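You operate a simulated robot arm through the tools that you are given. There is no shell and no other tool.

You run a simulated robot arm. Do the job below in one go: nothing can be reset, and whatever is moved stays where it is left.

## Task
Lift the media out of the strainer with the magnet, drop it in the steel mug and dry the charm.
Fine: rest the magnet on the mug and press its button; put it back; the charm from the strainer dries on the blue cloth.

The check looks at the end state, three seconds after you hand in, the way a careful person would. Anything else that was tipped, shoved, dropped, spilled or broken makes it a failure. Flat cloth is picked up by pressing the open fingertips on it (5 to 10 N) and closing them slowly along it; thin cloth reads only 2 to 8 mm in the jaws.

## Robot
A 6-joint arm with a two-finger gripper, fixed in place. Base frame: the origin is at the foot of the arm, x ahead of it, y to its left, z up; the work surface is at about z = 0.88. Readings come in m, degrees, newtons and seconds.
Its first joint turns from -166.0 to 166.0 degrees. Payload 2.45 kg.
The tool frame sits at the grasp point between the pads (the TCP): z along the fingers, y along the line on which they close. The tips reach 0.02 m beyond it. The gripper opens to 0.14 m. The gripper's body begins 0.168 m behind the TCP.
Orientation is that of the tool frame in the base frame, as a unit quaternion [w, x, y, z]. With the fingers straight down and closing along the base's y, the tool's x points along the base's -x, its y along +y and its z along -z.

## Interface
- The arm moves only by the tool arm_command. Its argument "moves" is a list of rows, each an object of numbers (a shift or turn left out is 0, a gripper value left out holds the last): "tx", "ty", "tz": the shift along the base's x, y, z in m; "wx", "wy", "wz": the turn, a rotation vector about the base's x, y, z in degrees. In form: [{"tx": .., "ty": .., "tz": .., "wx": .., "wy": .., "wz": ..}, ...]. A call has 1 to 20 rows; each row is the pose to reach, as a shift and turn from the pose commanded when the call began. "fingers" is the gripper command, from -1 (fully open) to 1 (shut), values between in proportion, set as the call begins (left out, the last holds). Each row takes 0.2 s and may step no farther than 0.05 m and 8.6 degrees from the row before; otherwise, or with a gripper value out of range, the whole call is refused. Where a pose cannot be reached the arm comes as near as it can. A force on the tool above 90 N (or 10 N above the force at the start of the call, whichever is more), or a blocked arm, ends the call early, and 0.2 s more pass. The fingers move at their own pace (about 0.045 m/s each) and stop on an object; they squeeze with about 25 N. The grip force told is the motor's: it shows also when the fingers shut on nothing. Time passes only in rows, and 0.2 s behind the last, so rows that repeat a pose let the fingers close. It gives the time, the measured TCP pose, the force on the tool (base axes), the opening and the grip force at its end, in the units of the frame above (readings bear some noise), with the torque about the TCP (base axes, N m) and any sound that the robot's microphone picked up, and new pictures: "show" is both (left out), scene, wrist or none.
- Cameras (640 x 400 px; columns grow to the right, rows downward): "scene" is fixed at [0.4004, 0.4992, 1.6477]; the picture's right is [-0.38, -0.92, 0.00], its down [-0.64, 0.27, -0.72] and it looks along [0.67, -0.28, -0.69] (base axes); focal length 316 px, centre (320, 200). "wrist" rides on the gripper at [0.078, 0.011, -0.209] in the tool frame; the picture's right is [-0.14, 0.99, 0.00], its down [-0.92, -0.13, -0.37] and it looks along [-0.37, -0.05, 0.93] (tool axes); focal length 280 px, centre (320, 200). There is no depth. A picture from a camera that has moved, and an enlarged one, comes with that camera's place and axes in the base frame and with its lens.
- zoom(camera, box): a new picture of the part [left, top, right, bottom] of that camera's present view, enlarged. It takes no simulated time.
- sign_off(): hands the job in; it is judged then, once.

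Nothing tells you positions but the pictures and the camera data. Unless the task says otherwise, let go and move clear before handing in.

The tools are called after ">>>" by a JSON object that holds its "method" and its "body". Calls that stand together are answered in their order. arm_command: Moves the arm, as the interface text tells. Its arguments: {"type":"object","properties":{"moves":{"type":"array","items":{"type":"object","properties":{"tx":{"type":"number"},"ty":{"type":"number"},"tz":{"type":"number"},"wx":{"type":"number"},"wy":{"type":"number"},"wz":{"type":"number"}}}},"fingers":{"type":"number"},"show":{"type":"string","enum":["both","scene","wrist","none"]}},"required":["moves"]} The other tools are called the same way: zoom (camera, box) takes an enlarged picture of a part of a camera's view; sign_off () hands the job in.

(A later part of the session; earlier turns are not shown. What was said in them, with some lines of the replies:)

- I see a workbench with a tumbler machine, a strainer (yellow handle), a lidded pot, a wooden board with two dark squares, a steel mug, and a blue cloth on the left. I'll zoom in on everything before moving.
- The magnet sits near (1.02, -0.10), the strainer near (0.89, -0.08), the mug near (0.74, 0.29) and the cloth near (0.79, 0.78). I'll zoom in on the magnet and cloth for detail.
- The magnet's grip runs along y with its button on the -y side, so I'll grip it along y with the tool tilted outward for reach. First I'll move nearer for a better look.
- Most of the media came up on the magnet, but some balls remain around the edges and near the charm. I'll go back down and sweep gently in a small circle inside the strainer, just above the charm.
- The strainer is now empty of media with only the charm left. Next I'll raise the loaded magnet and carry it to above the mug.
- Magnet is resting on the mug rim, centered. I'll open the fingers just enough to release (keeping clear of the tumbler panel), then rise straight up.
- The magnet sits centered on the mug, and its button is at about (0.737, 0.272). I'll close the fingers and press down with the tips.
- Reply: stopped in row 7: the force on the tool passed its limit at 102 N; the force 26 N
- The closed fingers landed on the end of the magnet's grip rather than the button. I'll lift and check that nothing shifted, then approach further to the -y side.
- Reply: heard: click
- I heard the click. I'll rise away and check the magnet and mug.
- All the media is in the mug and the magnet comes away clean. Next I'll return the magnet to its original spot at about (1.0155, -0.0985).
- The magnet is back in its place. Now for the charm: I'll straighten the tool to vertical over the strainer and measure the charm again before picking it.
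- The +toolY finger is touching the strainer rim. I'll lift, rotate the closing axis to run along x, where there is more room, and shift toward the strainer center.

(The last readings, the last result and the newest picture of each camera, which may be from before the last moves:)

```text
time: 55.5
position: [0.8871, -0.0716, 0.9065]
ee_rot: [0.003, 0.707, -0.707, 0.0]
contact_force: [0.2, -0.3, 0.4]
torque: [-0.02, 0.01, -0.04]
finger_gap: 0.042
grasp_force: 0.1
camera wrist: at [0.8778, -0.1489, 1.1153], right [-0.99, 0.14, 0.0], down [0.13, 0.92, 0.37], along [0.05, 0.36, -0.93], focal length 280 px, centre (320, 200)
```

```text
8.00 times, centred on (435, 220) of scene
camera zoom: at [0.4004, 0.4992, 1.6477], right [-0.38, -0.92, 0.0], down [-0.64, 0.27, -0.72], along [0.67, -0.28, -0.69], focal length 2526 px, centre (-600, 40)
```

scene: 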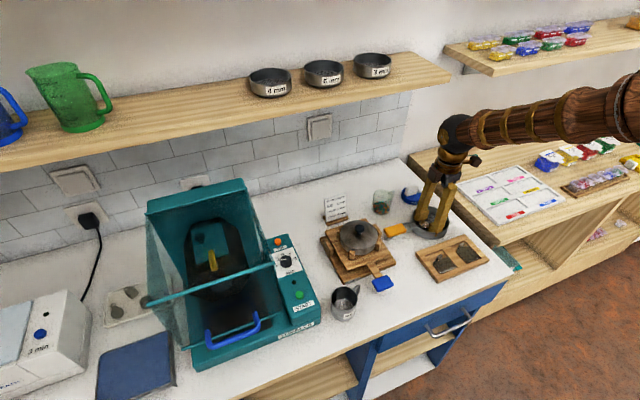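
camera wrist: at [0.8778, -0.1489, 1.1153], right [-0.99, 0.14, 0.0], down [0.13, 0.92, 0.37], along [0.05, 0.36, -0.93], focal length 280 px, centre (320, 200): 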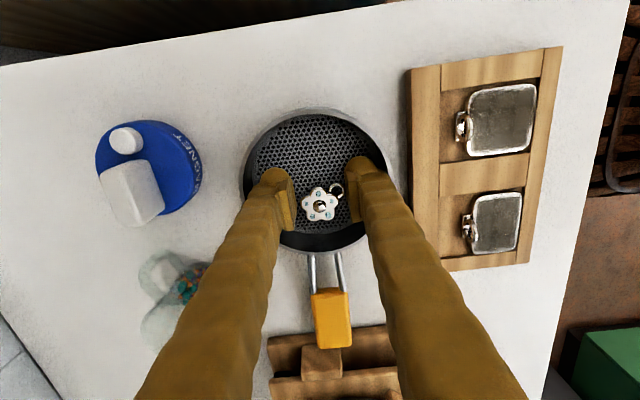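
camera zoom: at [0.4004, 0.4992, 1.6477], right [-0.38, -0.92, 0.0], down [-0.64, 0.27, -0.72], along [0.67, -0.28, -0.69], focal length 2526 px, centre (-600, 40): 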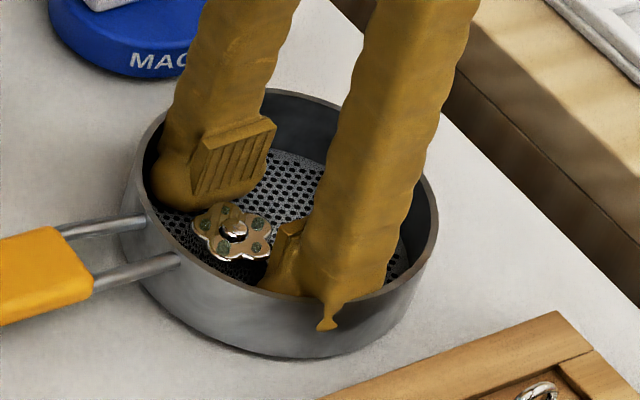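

>>> {"method": "arm_command", "body": {"moves": [{}, {"ty": 0.0015}, {"ty": 0.003}], "fingers": 0.457, "show": "none"}}

>>> {"method": "arm_command", "body": {"moves": [{"ty": 0.001}, {"ty": 0.002}]}}

>>> {"method": "zoom", "body": {"camera": "wrist", "box": [240, 120, 400, 240]}}

>>> {"method": "zoom", "body": {"camera": "scene", "box": [410, 195, 460, 245]}}

```text
time: 56.3
position: [0.8874, -0.0698, 0.9056]
ee_rot: [-0.003, -0.707, 0.708, 0.001]
contact_force: [-0.1, 0.1, -0.8]
torque: [0.06, -0.01, 0.0]
finger_gap: 0.038
grasp_force: 0.1
```

```text
time: 56.9
position: [0.8884, -0.0664, 0.906]
ee_rot: [-0.002, -0.707, 0.707, 0.001]
contact_force: [-0.2, -0.5, -0.9]
torque: [0.02, -0.04, -0.01]
finger_gap: 0.0381
grasp_force: 0.1
camera wrist: at [0.878, -0.1439, 1.1155], right [-0.99, 0.14, 0.0], down [0.13, 0.92, 0.37], along [0.05, 0.36, -0.93], focal length 280 px, centre (320, 200)
```

scene: 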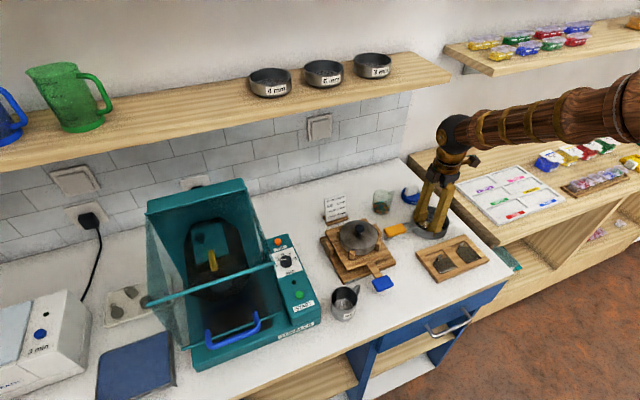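
wrist: 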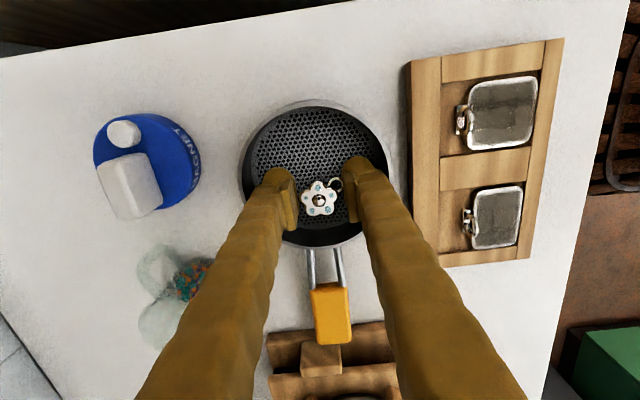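

```text
3.33 times, centred on (320, 180) of wrist
camera zoom: at [0.878, -0.1439, 1.1155], right [-0.99, 0.14, 0.0], down [0.13, 0.92, 0.37], along [0.05, 0.36, -0.93], focal length 935 px, centre (320, 267)
```

zoom: 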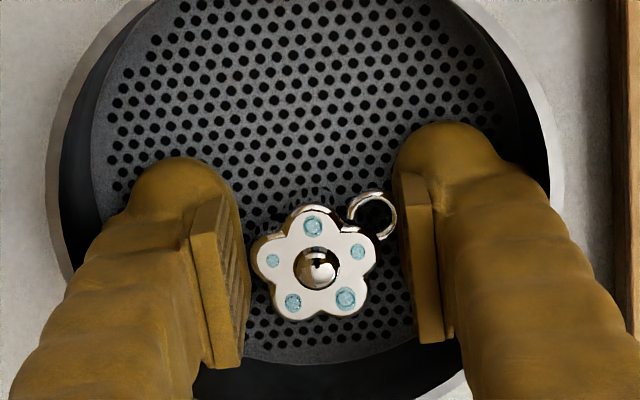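

```text
8.00 times, centred on (435, 220) of scene
camera zoom: at [0.4004, 0.4992, 1.6477], right [-0.38, -0.92, 0.0], down [-0.64, 0.27, -0.72], along [0.67, -0.28, -0.69], focal length 2526 px, centre (-600, 40)
```

zoom: 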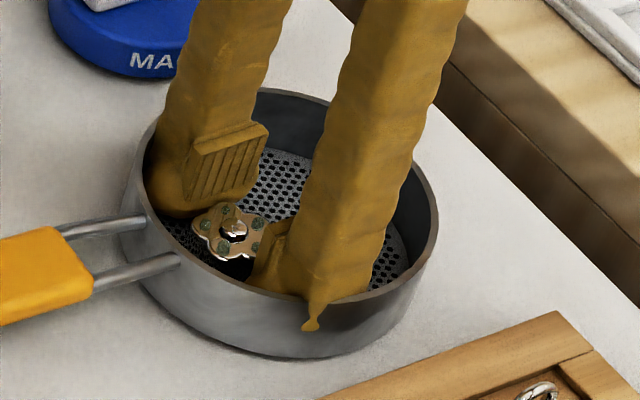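

>>> {"method": "arm_command", "body": {"moves": [{}, {}, {}, {}], "fingers": 1}}

>>> {"method": "zoom", "body": {"camera": "wrist", "box": [240, 120, 400, 240]}}

>>> {"method": "zoom", "body": {"camera": "scene", "box": [410, 195, 460, 245]}}

```text
time: 57.9
position: [0.8879, -0.0665, 0.9063]
ee_rot: [-0.002, -0.707, 0.707, 0.001]
contact_force: [0.6, -0.7, 0.2]
torque: [0.03, 0.02, -0.01]
finger_gap: 0.031
grasp_force: 25.1
camera wrist: at [0.878, -0.1438, 1.1155], right [-0.99, 0.14, 0.0], down [0.13, 0.92, 0.37], along [0.05, 0.36, -0.93], focal length 280 px, centre (320, 200)
```

scene: 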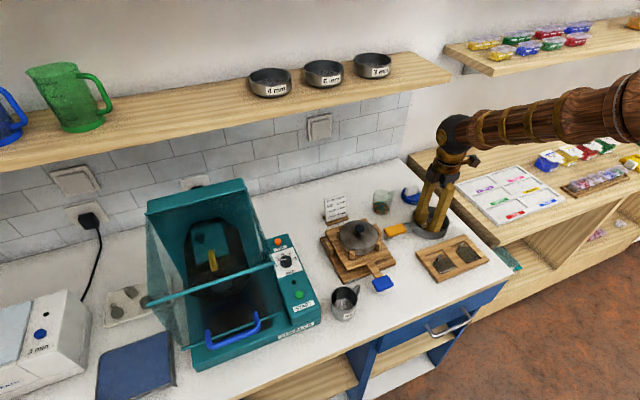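
wrist: 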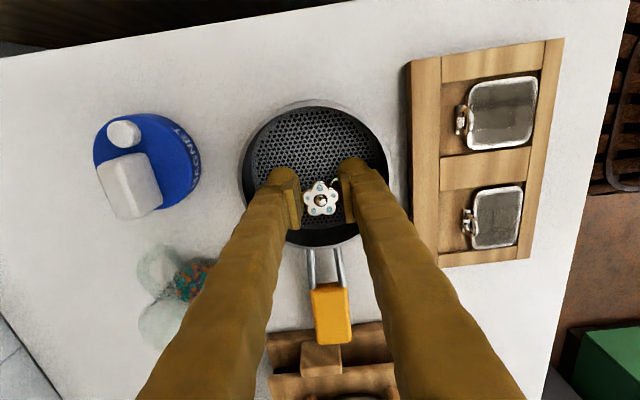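

```text
3.33 times, centred on (320, 180) of wrist
camera zoom: at [0.878, -0.1438, 1.1155], right [-0.99, 0.14, 0.0], down [0.13, 0.92, 0.37], along [0.05, 0.36, -0.93], focal length 935 px, centre (320, 267)
```

zoom: 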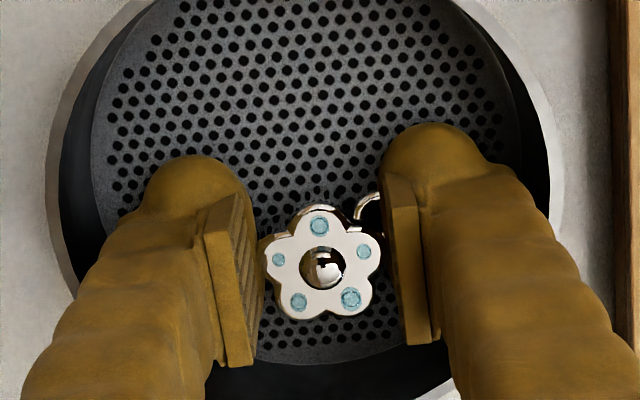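

```text
8.00 times, centred on (435, 220) of scene
camera zoom: at [0.4004, 0.4992, 1.6477], right [-0.38, -0.92, 0.0], down [-0.64, 0.27, -0.72], along [0.67, -0.28, -0.69], focal length 2526 px, centre (-600, 40)
```

zoom: 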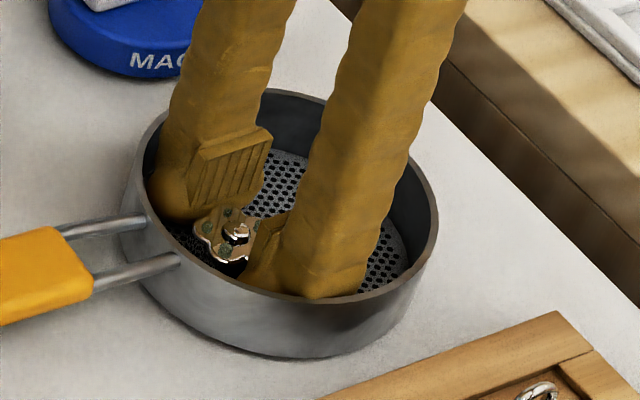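

Charm is gripped across its body (gap 31 mm). I'll lift it slowly and check.

>>> {"method": "arm_command", "body": {"moves": [{"tz": 0.003}, {"tz": 0.01}, {"tz": 0.025}, {"tz": 0.045}, {"tz": 0.075}, {"tz": 0.11}]}}

>>> {"method": "zoom", "body": {"camera": "wrist", "box": [240, 120, 400, 240]}}

>>> {"method": "zoom", "body": {"camera": "scene", "box": [390, 160, 470, 240]}}

```text
time: 59.3
position: [0.8882, -0.0671, 1.0169]
ee_rot: [-0.002, -0.707, 0.708, 0.001]
contact_force: [0.0, 0.1, -1.0]
torque: [0.0, -0.01, -0.01]
finger_gap: 0.031
grasp_force: 25.1
camera wrist: at [0.8782, -0.1435, 1.2246], right [-0.99, 0.14, 0.0], down [0.13, 0.92, 0.37], along [0.05, 0.36, -0.93], focal length 280 px, centre (320, 200)
```

scene: 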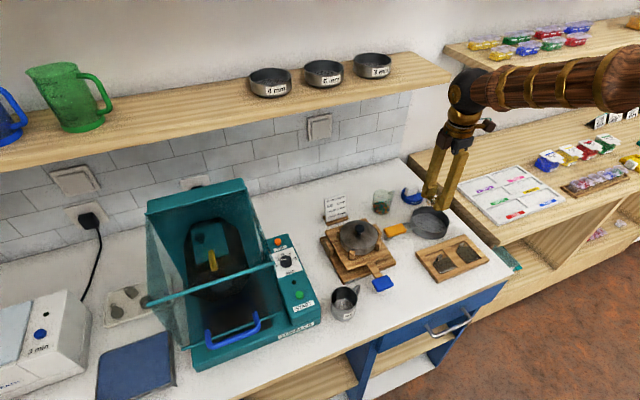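
wrist: 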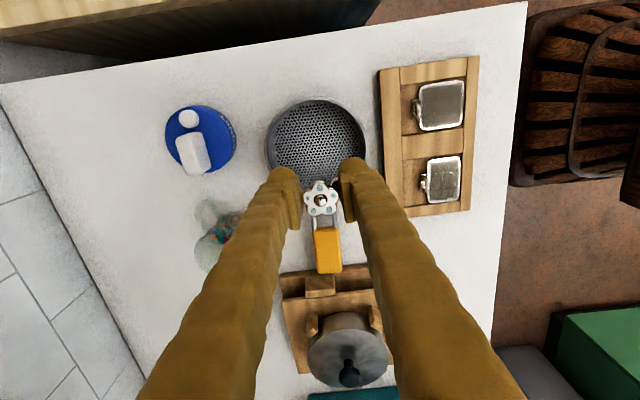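

```text
3.33 times, centred on (320, 180) of wrist
camera zoom: at [0.8782, -0.1435, 1.2246], right [-0.99, 0.14, 0.0], down [0.13, 0.92, 0.37], along [0.05, 0.36, -0.93], focal length 935 px, centre (320, 267)
```

zoom: 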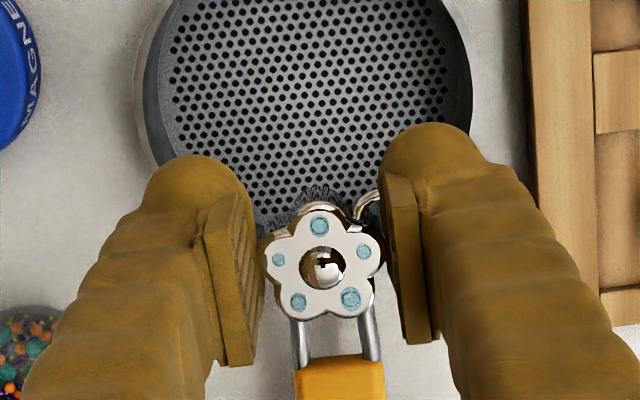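

```text
5.00 times, centred on (430, 200) of scene
camera zoom: at [0.4004, 0.4992, 1.6477], right [-0.38, -0.92, 0.0], down [-0.64, 0.27, -0.72], along [0.67, -0.28, -0.69], focal length 1579 px, centre (-230, 200)
```

zoom: 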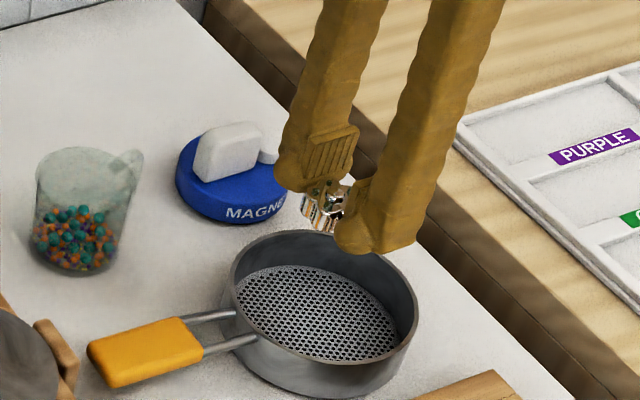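

The charm is held and the strainer is empty, so next is the cloth on its rack at the far left. I'll retract toward the base, swing round, and look at the rack and the tumbler's raised lid with the wrist camera first.

>>> {"method": "arm_command", "body": {"moves": [{"tx": -0.03, "tz": 0.03}, {"tx": -0.065, "tz": 0.06}, {"tx": -0.1, "tz": 0.09}, {"tx": -0.135, "tz": 0.12}, {"tx": -0.17, "tz": 0.145}, {"tx": -0.21, "ty": 0.005, "tz": 0.16}, {"tx": -0.24, "ty": 0.03, "tz": 0.16, "wz": -5}, {"tx": -0.265, "ty": 0.07, "tz": 0.16, "wz": -10}, {"tx": -0.28, "ty": 0.11, "tz": 0.16, "wz": -15}, {"tx": -0.295, "ty": 0.15, "tz": 0.16, "wz": -20}, {"tx": -0.31, "ty": 0.19, "tz": 0.16, "wz": -25}, {"tx": -0.325, "ty": 0.23, "tz": 0.16, "wz": -30}, {"tx": -0.335, "ty": 0.27, "tz": 0.16, "wz": -35}, {"tx": -0.345, "ty": 0.31, "tz": 0.16, "wz": -40}, {"tx": -0.355, "ty": 0.35, "tz": 0.16, "wz": -44}, {"tx": -0.36, "ty": 0.39, "tz": 0.16, "wz": -44}]}}

>>> {"method": "zoom", "body": {"camera": "wrist", "box": [240, 120, 400, 240]}}

```text
time: 62.7
position: [0.5273, 0.323, 1.1771]
ee_rot: [-0.001, -0.39, 0.921, 0.001]
contact_force: [-0.2, -0.5, -0.8]
torque: [-0.02, 0.0, 0.01]
finger_gap: 0.0308
grasp_force: 25.1
camera wrist: at [0.4666, 0.2749, 1.3861], right [-0.62, 0.79, 0.0], down [0.73, 0.57, 0.37], along [0.29, 0.23, -0.93], focal length 280 px, centre (320, 200)
```

scene: 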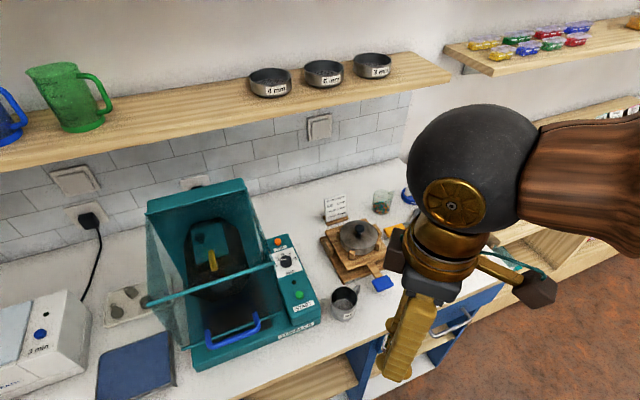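
wrist: 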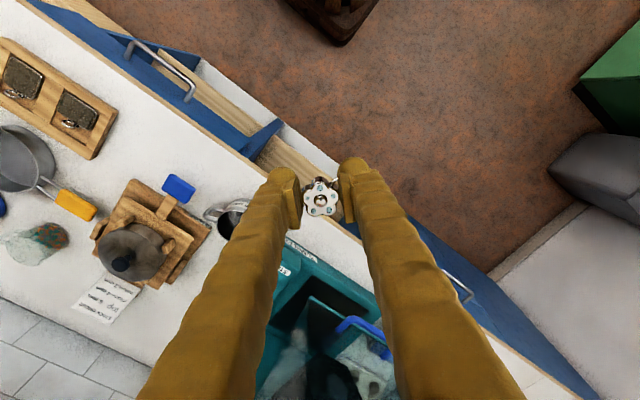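

```text
3.33 times, centred on (320, 180) of wrist
camera zoom: at [0.4666, 0.2749, 1.3861], right [-0.62, 0.79, 0.0], down [0.73, 0.57, 0.37], along [0.29, 0.23, -0.93], focal length 935 px, centre (320, 267)
```

zoom: 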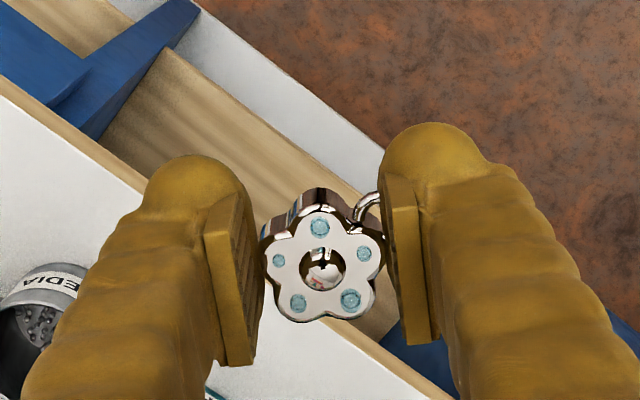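

>>> {"method": "arm_command", "body": {"moves": [{"tx": -0.005, "ty": 0.045, "tz": 0.01}, {"tx": -0.01, "ty": 0.09, "tz": 0.02}, {"tx": -0.015, "ty": 0.135, "tz": 0.03}, {"tx": -0.015, "ty": 0.18, "tz": 0.04}, {"tx": -0.01, "ty": 0.225, "tz": 0.05}, {"tx": 0.0, "ty": 0.25, "tz": 0.05}]}}

>>> {"method": "zoom", "body": {"camera": "wrist", "box": [200, 150, 520, 390]}}

```text
time: 64.1
position: [0.5263, 0.5742, 1.2285]
ee_rot: [-0.002, -0.391, 0.92, 0.001]
contact_force: [0.2, 0.2, -0.3]
torque: [-0.01, -0.02, 0.0]
finger_gap: 0.0306
grasp_force: 24.5
camera wrist: at [0.4651, 0.5249, 1.4364], right [-0.62, 0.79, 0.0], down [0.73, 0.57, 0.37], along [0.29, 0.23, -0.93], focal length 280 px, centre (320, 200)
```

scene: 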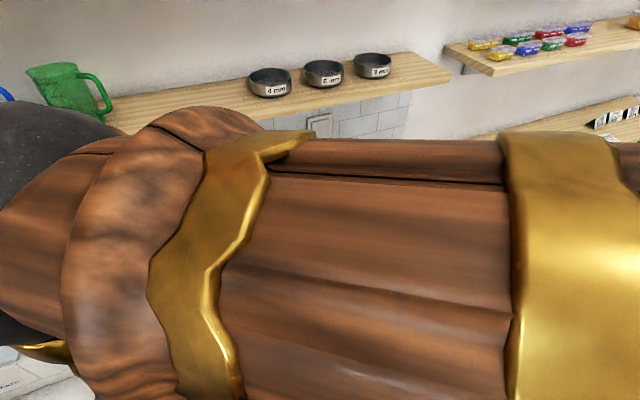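
wrist: 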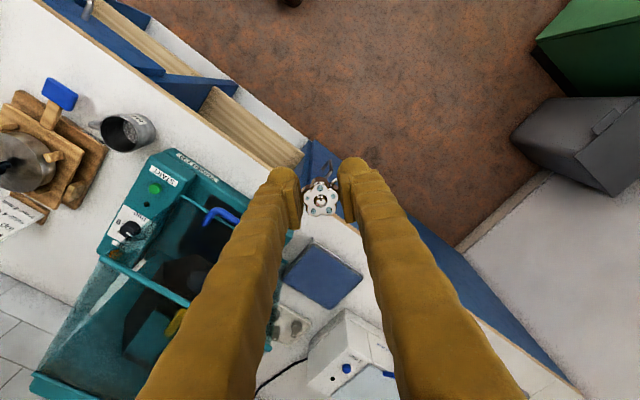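

```text
1.67 times, centred on (360, 270) of wrist
camera zoom: at [0.4651, 0.5249, 1.4364], right [-0.62, 0.79, 0.0], down [0.73, 0.57, 0.37], along [0.29, 0.23, -0.93], focal length 467 px, centre (253, 83)
```

zoom: 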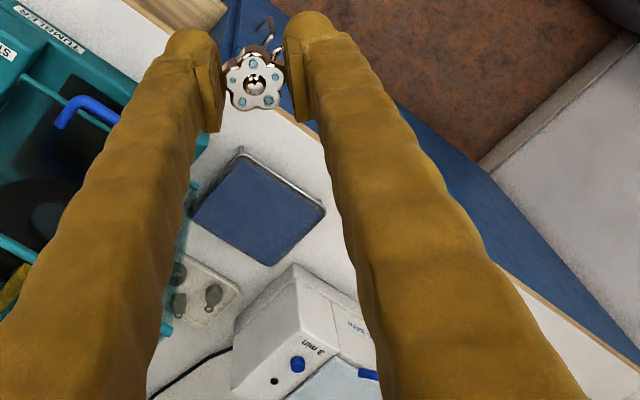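

The cloth spans about x 0.714–0.84, y 0.707–0.855, and the tumbler lid's bar sits at about (0.735, 0.44–0.655, 1.19). I'll approach from the front-left with the tool tilted outward and aim for about (0.75, 0.78) on the cloth.

>>> {"method": "arm_command", "body": {"moves": [{"tx": 0.02, "ty": 0.035, "tz": -0.01, "wz": -4.5}, {"tx": 0.04, "ty": 0.07, "tz": -0.02, "wz": -9}, {"tx": 0.06, "ty": 0.105, "tz": -0.035, "wz": -13.5}, {"tx": 0.08, "ty": 0.14, "tz": -0.05, "wz": -18}], "show": "none"}}

>>> {"method": "arm_command", "body": {"moves": [{"tx": 0.015, "ty": 0.01, "wx": 3.9, "wy": -7.3}, {"tx": 0.03, "ty": 0.02, "tz": -0.01, "wx": 7.8, "wy": -14.6}, {"tx": 0.045, "ty": 0.03, "tz": -0.02, "wx": 11.7, "wy": -22}, {"tx": 0.06, "ty": 0.04, "tz": -0.03, "wx": 11.7, "wy": -22}]}}

>>> {"method": "zoom", "body": {"camera": "wrist", "box": [200, 80, 440, 260]}}

```text
time: 65.1
position: [0.6055, 0.7127, 1.1783]
ee_rot: [0.0, -0.243, 0.97, 0.002]
contact_force: [-0.4, 0.6, 0.4]
torque: [0.06, -0.07, 0.01]
finger_gap: 0.0308
grasp_force: 25.2
```

```text
time: 66.1
position: [0.6667, 0.7548, 1.1478]
ee_rot: [0.21, -0.237, 0.947, 0.055]
contact_force: [-0.3, 0.5, 0.7]
torque: [0.01, 0.01, 0.03]
finger_gap: 0.031
grasp_force: 25.3
camera wrist: at [0.5218, 0.6891, 1.304], right [-0.36, 0.93, 0.06], down [0.66, 0.2, 0.72], along [0.66, 0.3, -0.69], focal length 280 px, centre (320, 200)
```

scene: 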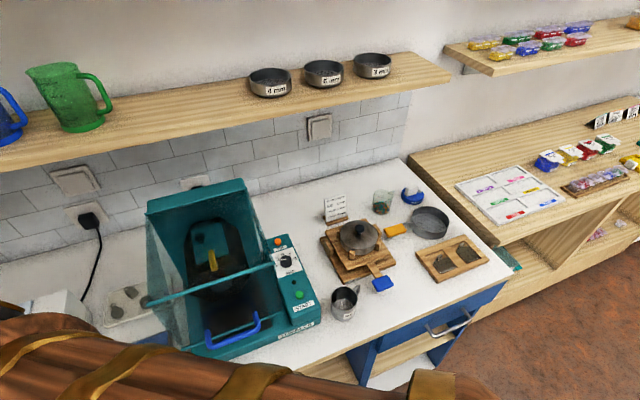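
wrist: 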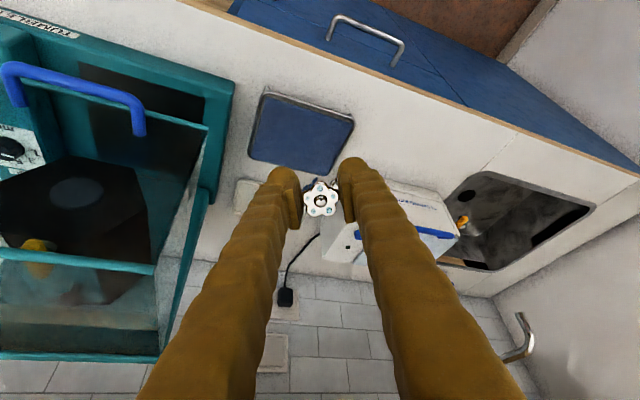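

```text
2.22 times, centred on (320, 170) of wrist
camera zoom: at [0.5218, 0.6891, 1.304], right [-0.36, 0.93, 0.06], down [0.66, 0.2, 0.72], along [0.66, 0.3, -0.69], focal length 623 px, centre (320, 267)
```

zoom: 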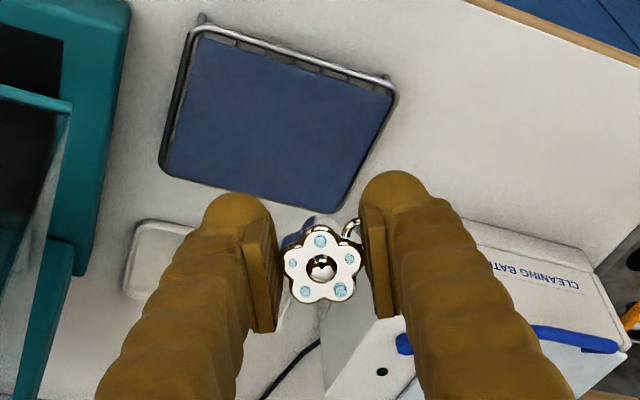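

>>> {"method": "arm_command", "body": {"moves": [{"tx": 0.018, "ty": 0.004, "tz": -0.035}, {"tx": 0.036, "ty": 0.008, "tz": -0.07}, {"tx": 0.055, "ty": 0.013, "tz": -0.105}, {"tx": 0.073, "ty": 0.017, "tz": -0.14}, {"tx": 0.073, "ty": 0.017, "tz": -0.16}, {"tx": 0.073, "ty": 0.017, "tz": -0.18}]}}

>>> {"method": "zoom", "body": {"camera": "wrist", "box": [200, 80, 440, 260]}}

```text
time: 67.5
position: [0.7396, 0.7711, 0.966]
ee_rot: [0.209, -0.237, 0.947, 0.054]
contact_force: [0.3, 0.1, 0.0]
torque: [-0.07, 0.05, -0.04]
finger_gap: 0.0308
grasp_force: 24.8
camera wrist: at [0.5952, 0.7056, 1.1227], right [-0.36, 0.93, 0.06], down [0.66, 0.21, 0.72], along [0.66, 0.3, -0.69], focal length 280 px, centre (320, 200)
```

scene: 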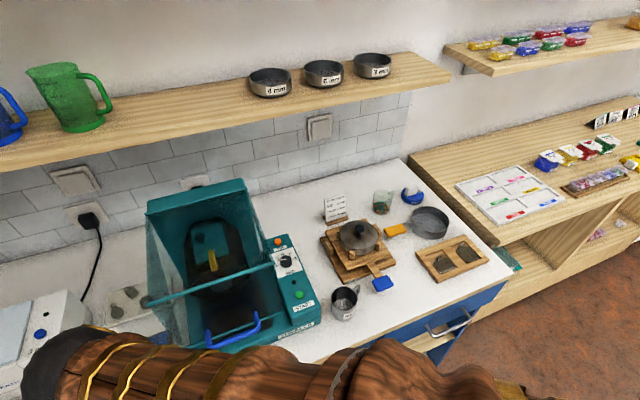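
wrist: 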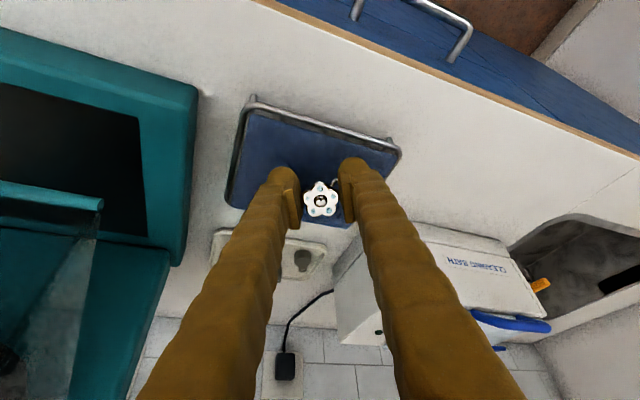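

```text
2.22 times, centred on (320, 170) of wrist
camera zoom: at [0.5952, 0.7056, 1.1227], right [-0.36, 0.93, 0.06], down [0.66, 0.21, 0.72], along [0.66, 0.3, -0.69], focal length 623 px, centre (320, 267)
```

zoom: 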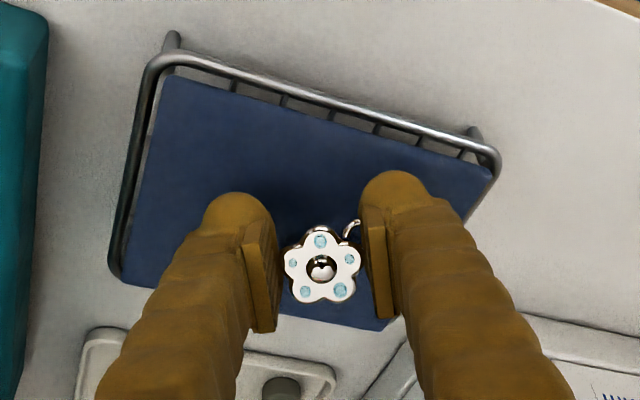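

>>> {"method": "arm_command", "body": {"moves": [{"tz": -0.015}, {"tz": -0.027}, {"tz": -0.034}, {"tz": -0.034}]}}

>>> {"method": "zoom", "body": {"camera": "wrist", "box": [220, 90, 420, 240]}}

```text
time: 68.6
position: [0.7412, 0.7722, 0.9407]
ee_rot: [0.212, -0.236, 0.947, 0.056]
contact_force: [2.4, -0.5, 12.7]
torque: [-0.33, -0.07, -0.08]
finger_gap: 0.0308
grasp_force: 25.3
stopped in row 4: the force on the tool passed its limit at 94 N (the readings are from after the stop); the commanded pose is now the measured one
camera wrist: at [0.5959, 0.7061, 1.096], right [-0.36, 0.93, 0.07], down [0.66, 0.2, 0.73], along [0.66, 0.3, -0.68], focal length 280 px, centre (320, 200)
```

scene: 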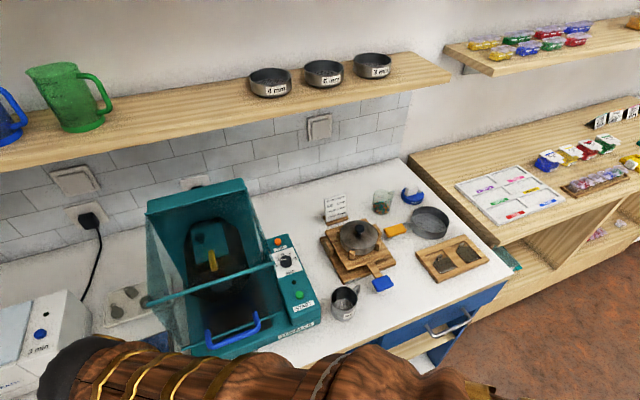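
wrist: 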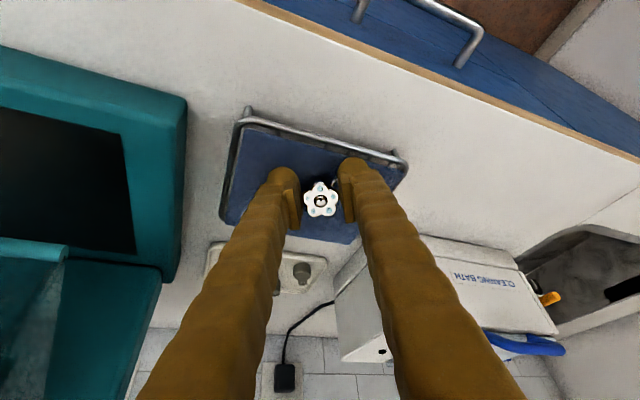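

```text
2.67 times, centred on (320, 165) of wrist
camera zoom: at [0.5959, 0.7061, 1.096], right [-0.36, 0.93, 0.07], down [0.66, 0.2, 0.73], along [0.66, 0.3, -0.68], focal length 748 px, centre (320, 293)
```

zoom: 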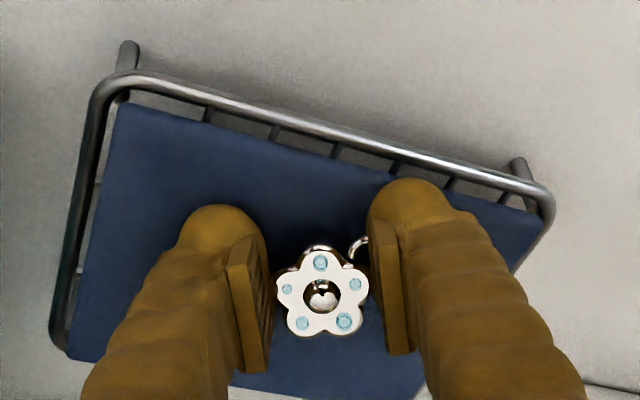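

The fingertips have reached the cloth (surface near z 0.914). I'll ease up 2 mm and release the charm.

>>> {"method": "arm_command", "body": {"moves": [{"tz": 0.001}, {"tz": 0.002}, {"tz": 0.002}], "show": "none"}}

>>> {"method": "arm_command", "body": {"moves": [{}, {}, {}], "fingers": 0.3}}

>>> {"method": "zoom", "body": {"camera": "wrist", "box": [220, 90, 420, 240]}}

```text
time: 69.4
position: [0.7413, 0.7713, 0.9401]
ee_rot: [0.211, -0.236, 0.947, 0.056]
contact_force: [0.9, 1.0, 6.0]
torque: [-0.13, -0.06, 0.02]
finger_gap: 0.0307
grasp_force: 25.0
```

```text
time: 70.2
position: [0.7417, 0.7702, 0.9423]
ee_rot: [0.211, -0.236, 0.947, 0.057]
contact_force: [-0.5, 1.3, 0.9]
torque: [-0.01, -0.01, -0.01]
finger_gap: 0.0485
grasp_force: 0.0
camera wrist: at [0.5959, 0.7059, 1.0964], right [-0.36, 0.93, 0.06], down [0.66, 0.2, 0.73], along [0.66, 0.3, -0.69], focal length 280 px, centre (320, 200)
```

scene: 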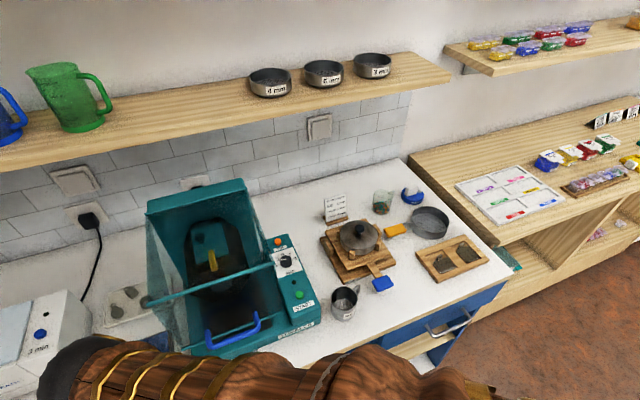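
wrist: 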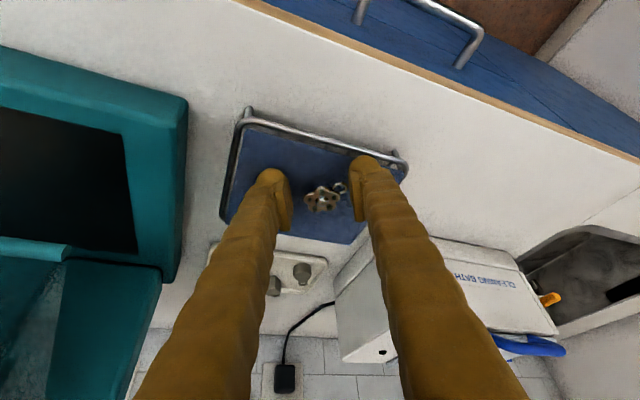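

```text
2.67 times, centred on (320, 165) of wrist
camera zoom: at [0.5959, 0.7059, 1.0964], right [-0.36, 0.93, 0.06], down [0.66, 0.2, 0.73], along [0.66, 0.3, -0.69], focal length 748 px, centre (320, 293)
```

zoom: 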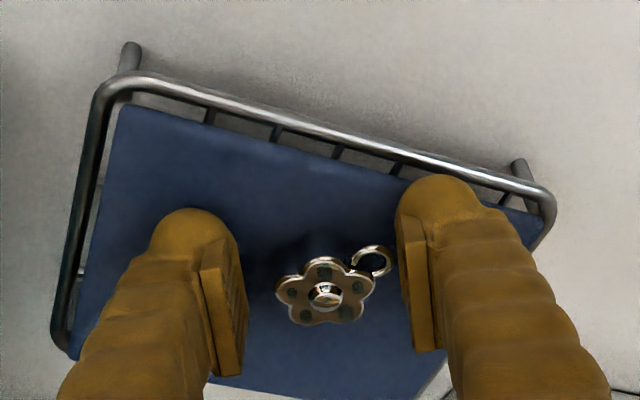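

Charm lies flat on the cloth. I'll open slightly more, then rise and back away.

>>> {"method": "arm_command", "body": {"moves": [{"tz": 0.002}, {"tz": 0.004}, {"tz": 0.02}, {"tz": 0.05}, {"tx": -0.01, "ty": -0.004, "tz": 0.09}, {"tx": -0.03, "ty": -0.01, "tz": 0.13}, {"tx": -0.06, "ty": -0.02, "tz": 0.17}], "fingers": 0.15}}

>>> {"method": "zoom", "body": {"camera": "wrist", "box": [200, 40, 440, 220]}}

```text
refused: row 7 steps farther than a row can; nothing moved
```

```text
2.22 times, centred on (320, 130) of wrist
camera zoom: at [0.5959, 0.7059, 1.0964], right [-0.36, 0.93, 0.06], down [0.66, 0.2, 0.73], along [0.66, 0.3, -0.69], focal length 623 px, centre (320, 356)
```

zoom: 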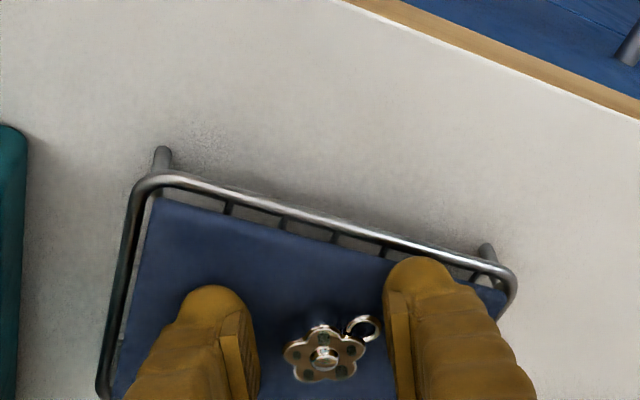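

>>> {"method": "arm_command", "body": {"moves": [{"tz": 0.002}, {"tz": 0.004}, {"tz": 0.02}, {"tz": 0.05}, {"tx": -0.01, "ty": -0.004, "tz": 0.09}, {"tx": -0.03, "ty": -0.01, "tz": 0.125}, {"tx": -0.06, "ty": -0.02, "tz": 0.155}], "fingers": 0.15}}

>>> {"method": "zoom", "body": {"camera": "wrist", "box": [200, 40, 440, 220]}}

```text
time: 71.8
position: [0.6804, 0.7514, 1.0961]
ee_rot: [0.211, -0.235, 0.947, 0.055]
contact_force: [-0.4, 0.4, -1.2]
torque: [-0.01, -0.05, -0.02]
finger_gap: 0.0595
grasp_force: 0.1
camera wrist: at [0.5363, 0.6857, 1.2517], right [-0.36, 0.93, 0.06], down [0.66, 0.2, 0.72], along [0.66, 0.3, -0.69], focal length 280 px, centre (320, 200)
```

scene: 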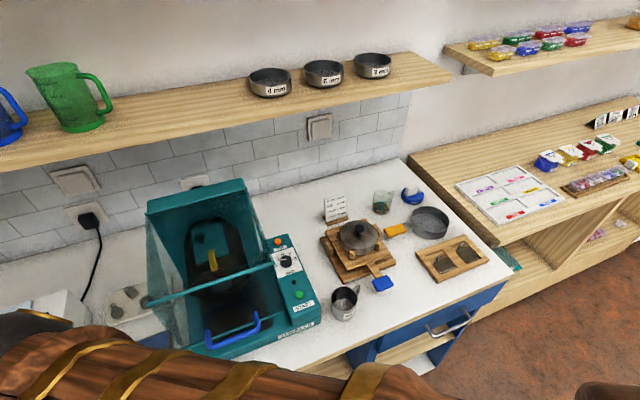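
wrist: 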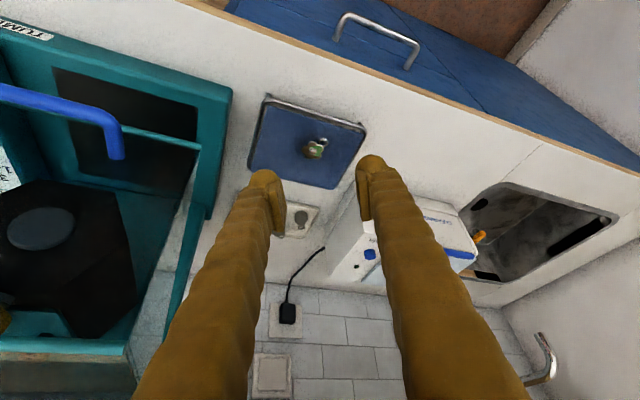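

```text
2.22 times, centred on (320, 130) of wrist
camera zoom: at [0.5363, 0.6857, 1.2517], right [-0.36, 0.93, 0.06], down [0.66, 0.2, 0.72], along [0.66, 0.3, -0.69], focal length 623 px, centre (320, 356)
```

zoom: 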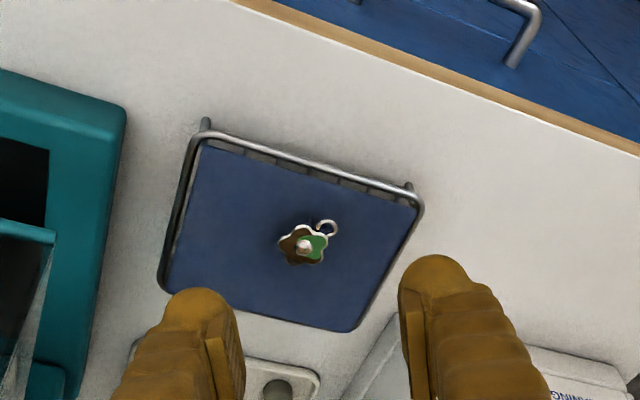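

>>> {"method": "arm_command", "body": {"moves": [{"tx": -0.03, "ty": -0.02, "tz": 0.02}, {"tx": -0.06, "ty": -0.04, "tz": 0.04, "wx": -3.9, "wy": 7.3}, {"tx": -0.09, "ty": -0.06, "tz": 0.06, "wx": -7.8, "wy": 14.6}, {"tx": -0.12, "ty": -0.09, "tz": 0.07, "wx": -11.7, "wy": 22}, {"tx": -0.15, "ty": -0.13, "tz": 0.08, "wx": -11.7, "wy": 22}, {"tx": -0.16, "ty": -0.175, "tz": 0.08, "wx": -11.7, "wy": 22}, {"tx": -0.17, "ty": -0.22, "tz": 0.08, "wx": -11.7, "wy": 22}, {"tx": -0.17, "ty": -0.265, "tz": 0.08, "wx": -11.7, "wy": 22}, {"tx": -0.17, "ty": -0.31, "tz": 0.08, "wx": -11.7, "wy": 22}, {"tx": -0.165, "ty": -0.355, "tz": 0.08, "wx": -11.7, "wy": 22}, {"tx": -0.16, "ty": -0.4, "tz": 0.08, "wx": -11.7, "wy": 22}, {"tx": -0.15, "ty": -0.445, "tz": 0.08, "wx": -11.7, "wy": 22}, {"tx": -0.14, "ty": -0.49, "tz": 0.08, "wx": -11.7, "wy": 22}, {"tx": -0.13, "ty": -0.535, "tz": 0.08, "wx": -11.7, "wy": 22}, {"tx": -0.12, "ty": -0.58, "tz": 0.08, "wx": -11.7, "wy": 22}, {"tx": -0.11, "ty": -0.625, "tz": 0.08, "wx": -11.7, "wy": 22}, {"tx": -0.11, "ty": -0.67, "tz": 0.08, "wx": -11.7, "wy": 22}]}}

>>> {"method": "zoom", "body": {"camera": "scene", "box": [80, 280, 200, 400]}}

>>> {"method": "zoom", "body": {"camera": "scene", "box": [300, 170, 500, 330]}}

>>> {"method": "zoom", "body": {"camera": "scene", "box": [320, 270, 380, 330]}}

```text
refused: row 5 steps farther than a row can; nothing moved
```

```text
3.33 times, centred on (140, 340) of scene
camera zoom: at [0.4004, 0.4992, 1.6477], right [-0.38, -0.92, 0.0], down [-0.64, 0.27, -0.72], along [0.67, -0.28, -0.69], focal length 1053 px, centre (920, -267)
```

zoom: 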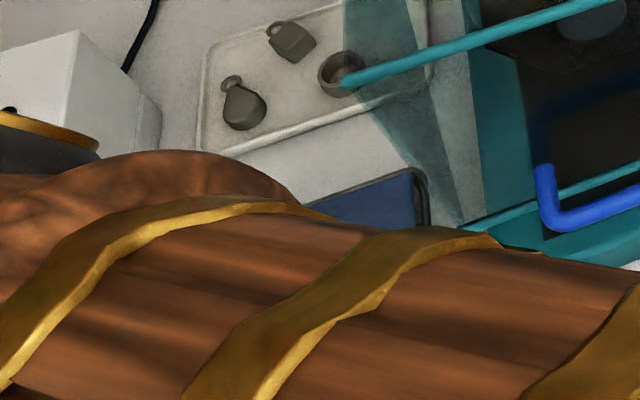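

```text
2.50 times, centred on (400, 250) of scene
camera zoom: at [0.4004, 0.4992, 1.6477], right [-0.38, -0.92, 0.0], down [-0.64, 0.27, -0.72], along [0.67, -0.28, -0.69], focal length 789 px, centre (120, 75)
```

zoom: 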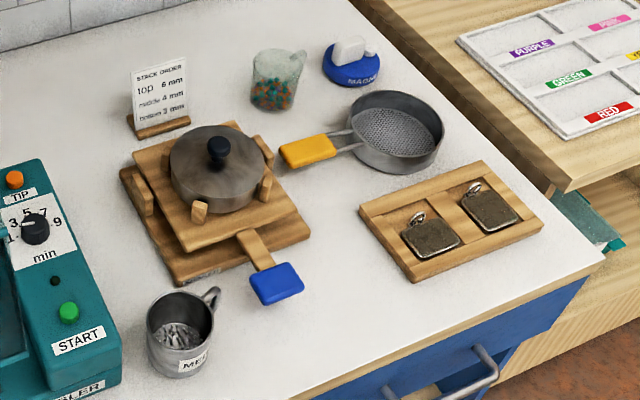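

```text
6.67 times, centred on (350, 300) of scene
camera zoom: at [0.4004, 0.4992, 1.6477], right [-0.38, -0.92, 0.0], down [-0.64, 0.27, -0.72], along [0.67, -0.28, -0.69], focal length 2105 px, centre (120, -467)
```

zoom: 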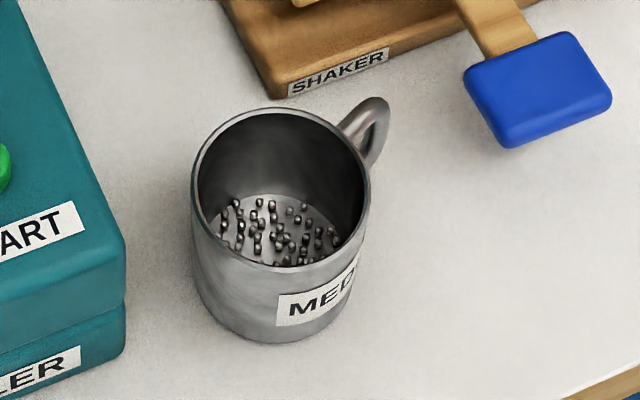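

>>> {"method": "arm_command", "body": {"moves": [{"tx": -0.03, "ty": -0.02, "tz": 0.02}, {"tx": -0.06, "ty": -0.035, "tz": 0.035, "wx": -3.9, "wy": 7.3}, {"tx": -0.09, "ty": -0.05, "tz": 0.05, "wx": -7.8, "wy": 14.6}, {"tx": -0.12, "ty": -0.075, "tz": 0.06, "wx": -11.7, "wy": 22}, {"tx": -0.14, "ty": -0.11, "tz": 0.07, "wx": -11.7, "wy": 22}, {"tx": -0.155, "ty": -0.15, "tz": 0.08, "wx": -11.7, "wy": 22}, {"tx": -0.17, "ty": -0.19, "tz": 0.08, "wx": -11.7, "wy": 22}, {"tx": -0.17, "ty": -0.235, "tz": 0.08, "wx": -11.7, "wy": 22}, {"tx": -0.17, "ty": -0.28, "tz": 0.08, "wx": -11.7, "wy": 22}, {"tx": -0.165, "ty": -0.325, "tz": 0.08, "wx": -11.7, "wy": 22}, {"tx": -0.16, "ty": -0.37, "tz": 0.08, "wx": -11.7, "wy": 22}, {"tx": -0.15, "ty": -0.415, "tz": 0.08, "wx": -11.7, "wy": 22}, {"tx": -0.14, "ty": -0.46, "tz": 0.08, "wx": -11.7, "wy": 22}, {"tx": -0.13, "ty": -0.505, "tz": 0.08, "wx": -11.7, "wy": 22}, {"tx": -0.12, "ty": -0.55, "tz": 0.08, "wx": -11.7, "wy": 22}, {"tx": -0.115, "ty": -0.595, "tz": 0.08, "wx": -11.7, "wy": 22}, {"tx": -0.11, "ty": -0.64, "tz": 0.08, "wx": -11.7, "wy": 22}, {"tx": -0.11, "ty": -0.68, "tz": 0.08, "wx": -11.7, "wy": 22}]}}

>>> {"method": "zoom", "body": {"camera": "scene", "box": [80, 280, 200, 400]}}

>>> {"method": "zoom", "body": {"camera": "scene", "box": [390, 175, 450, 245]}}

```text
time: 75.6
position: [0.5694, 0.0709, 1.1768]
ee_rot: [0.003, -0.241, 0.971, 0.003]
contact_force: [-0.3, 0.1, -0.4]
torque: [0.0, -0.02, -0.02]
finger_gap: 0.0596
grasp_force: 0.1
camera wrist: at [0.4962, 0.0426, 1.3854], right [-0.34, 0.94, 0.01], down [0.87, 0.32, 0.37], along [0.35, 0.13, -0.93], focal length 280 px, centre (320, 200)
```

scene: 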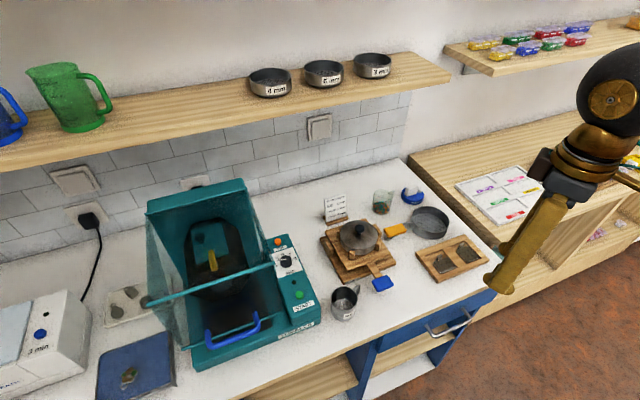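
wrist: 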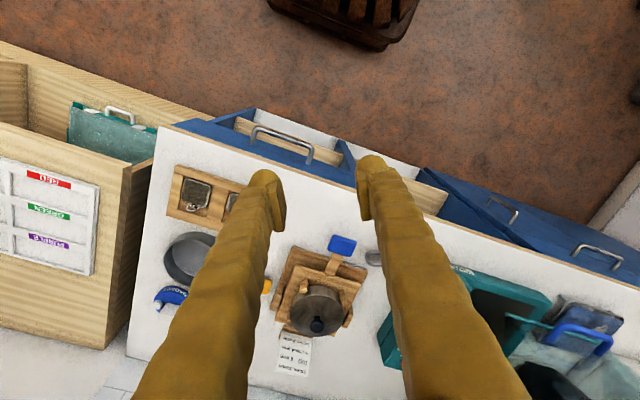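

```text
3.33 times, centred on (140, 340) of scene
camera zoom: at [0.4004, 0.4992, 1.6477], right [-0.38, -0.92, 0.0], down [-0.64, 0.27, -0.72], along [0.67, -0.28, -0.69], focal length 1053 px, centre (920, -267)
```

zoom: 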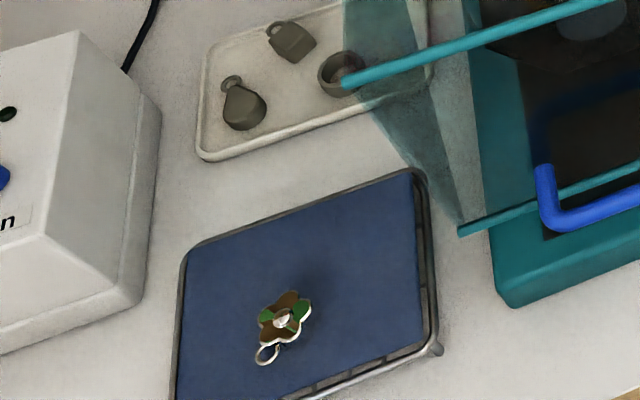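

```text
5.71 times, centred on (420, 210) of scene
camera zoom: at [0.4004, 0.4992, 1.6477], right [-0.38, -0.92, 0.0], down [-0.64, 0.27, -0.72], along [0.67, -0.28, -0.69], focal length 1804 px, centre (-251, 143)
```

zoom: 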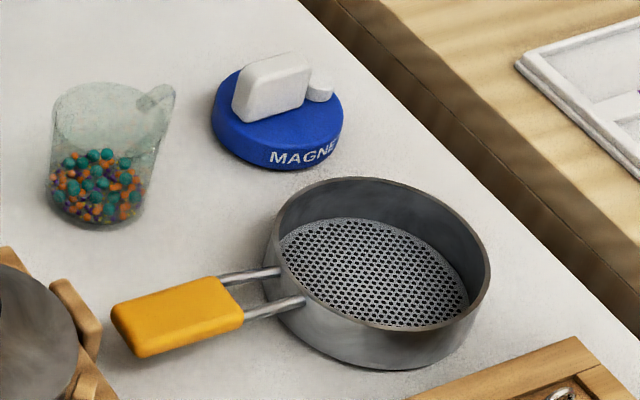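

Everything checks out: the media is in the mug, the magnet is back in place, and the strainer is empty. The charm lies flat on the blue cloth, nothing else has moved, and the arm is clear, so I'm handing in.

>>> {"method": "sign_off", "body": {}}

```text
The job is handed in.
```

The job is done and handed in.

- **Media:** the magnet picked the steel media out of the strainer. I rested it on the steel mug and pressed its button, and the media dropped into the mug. In the pictures the strainer is empty and no balls are loose on the bench.
- **Magnet:** it is back where it started, next to the strainer.
- **Charm:** it is lying flat on the blue cloth on its rack.

Twice I pressed harder than intended:
- **Magnet grip:** the first try at the button landed on the end of the magnet's grip at about 100 N. The magnet slid a few millimetres on the mug rim.
- **Cloth:** the fingertips touched down on it at about 94 N.

In the final pictures the mug, the rack and everything else on the bench look just as they did at the start. The arm is clear of the work area.
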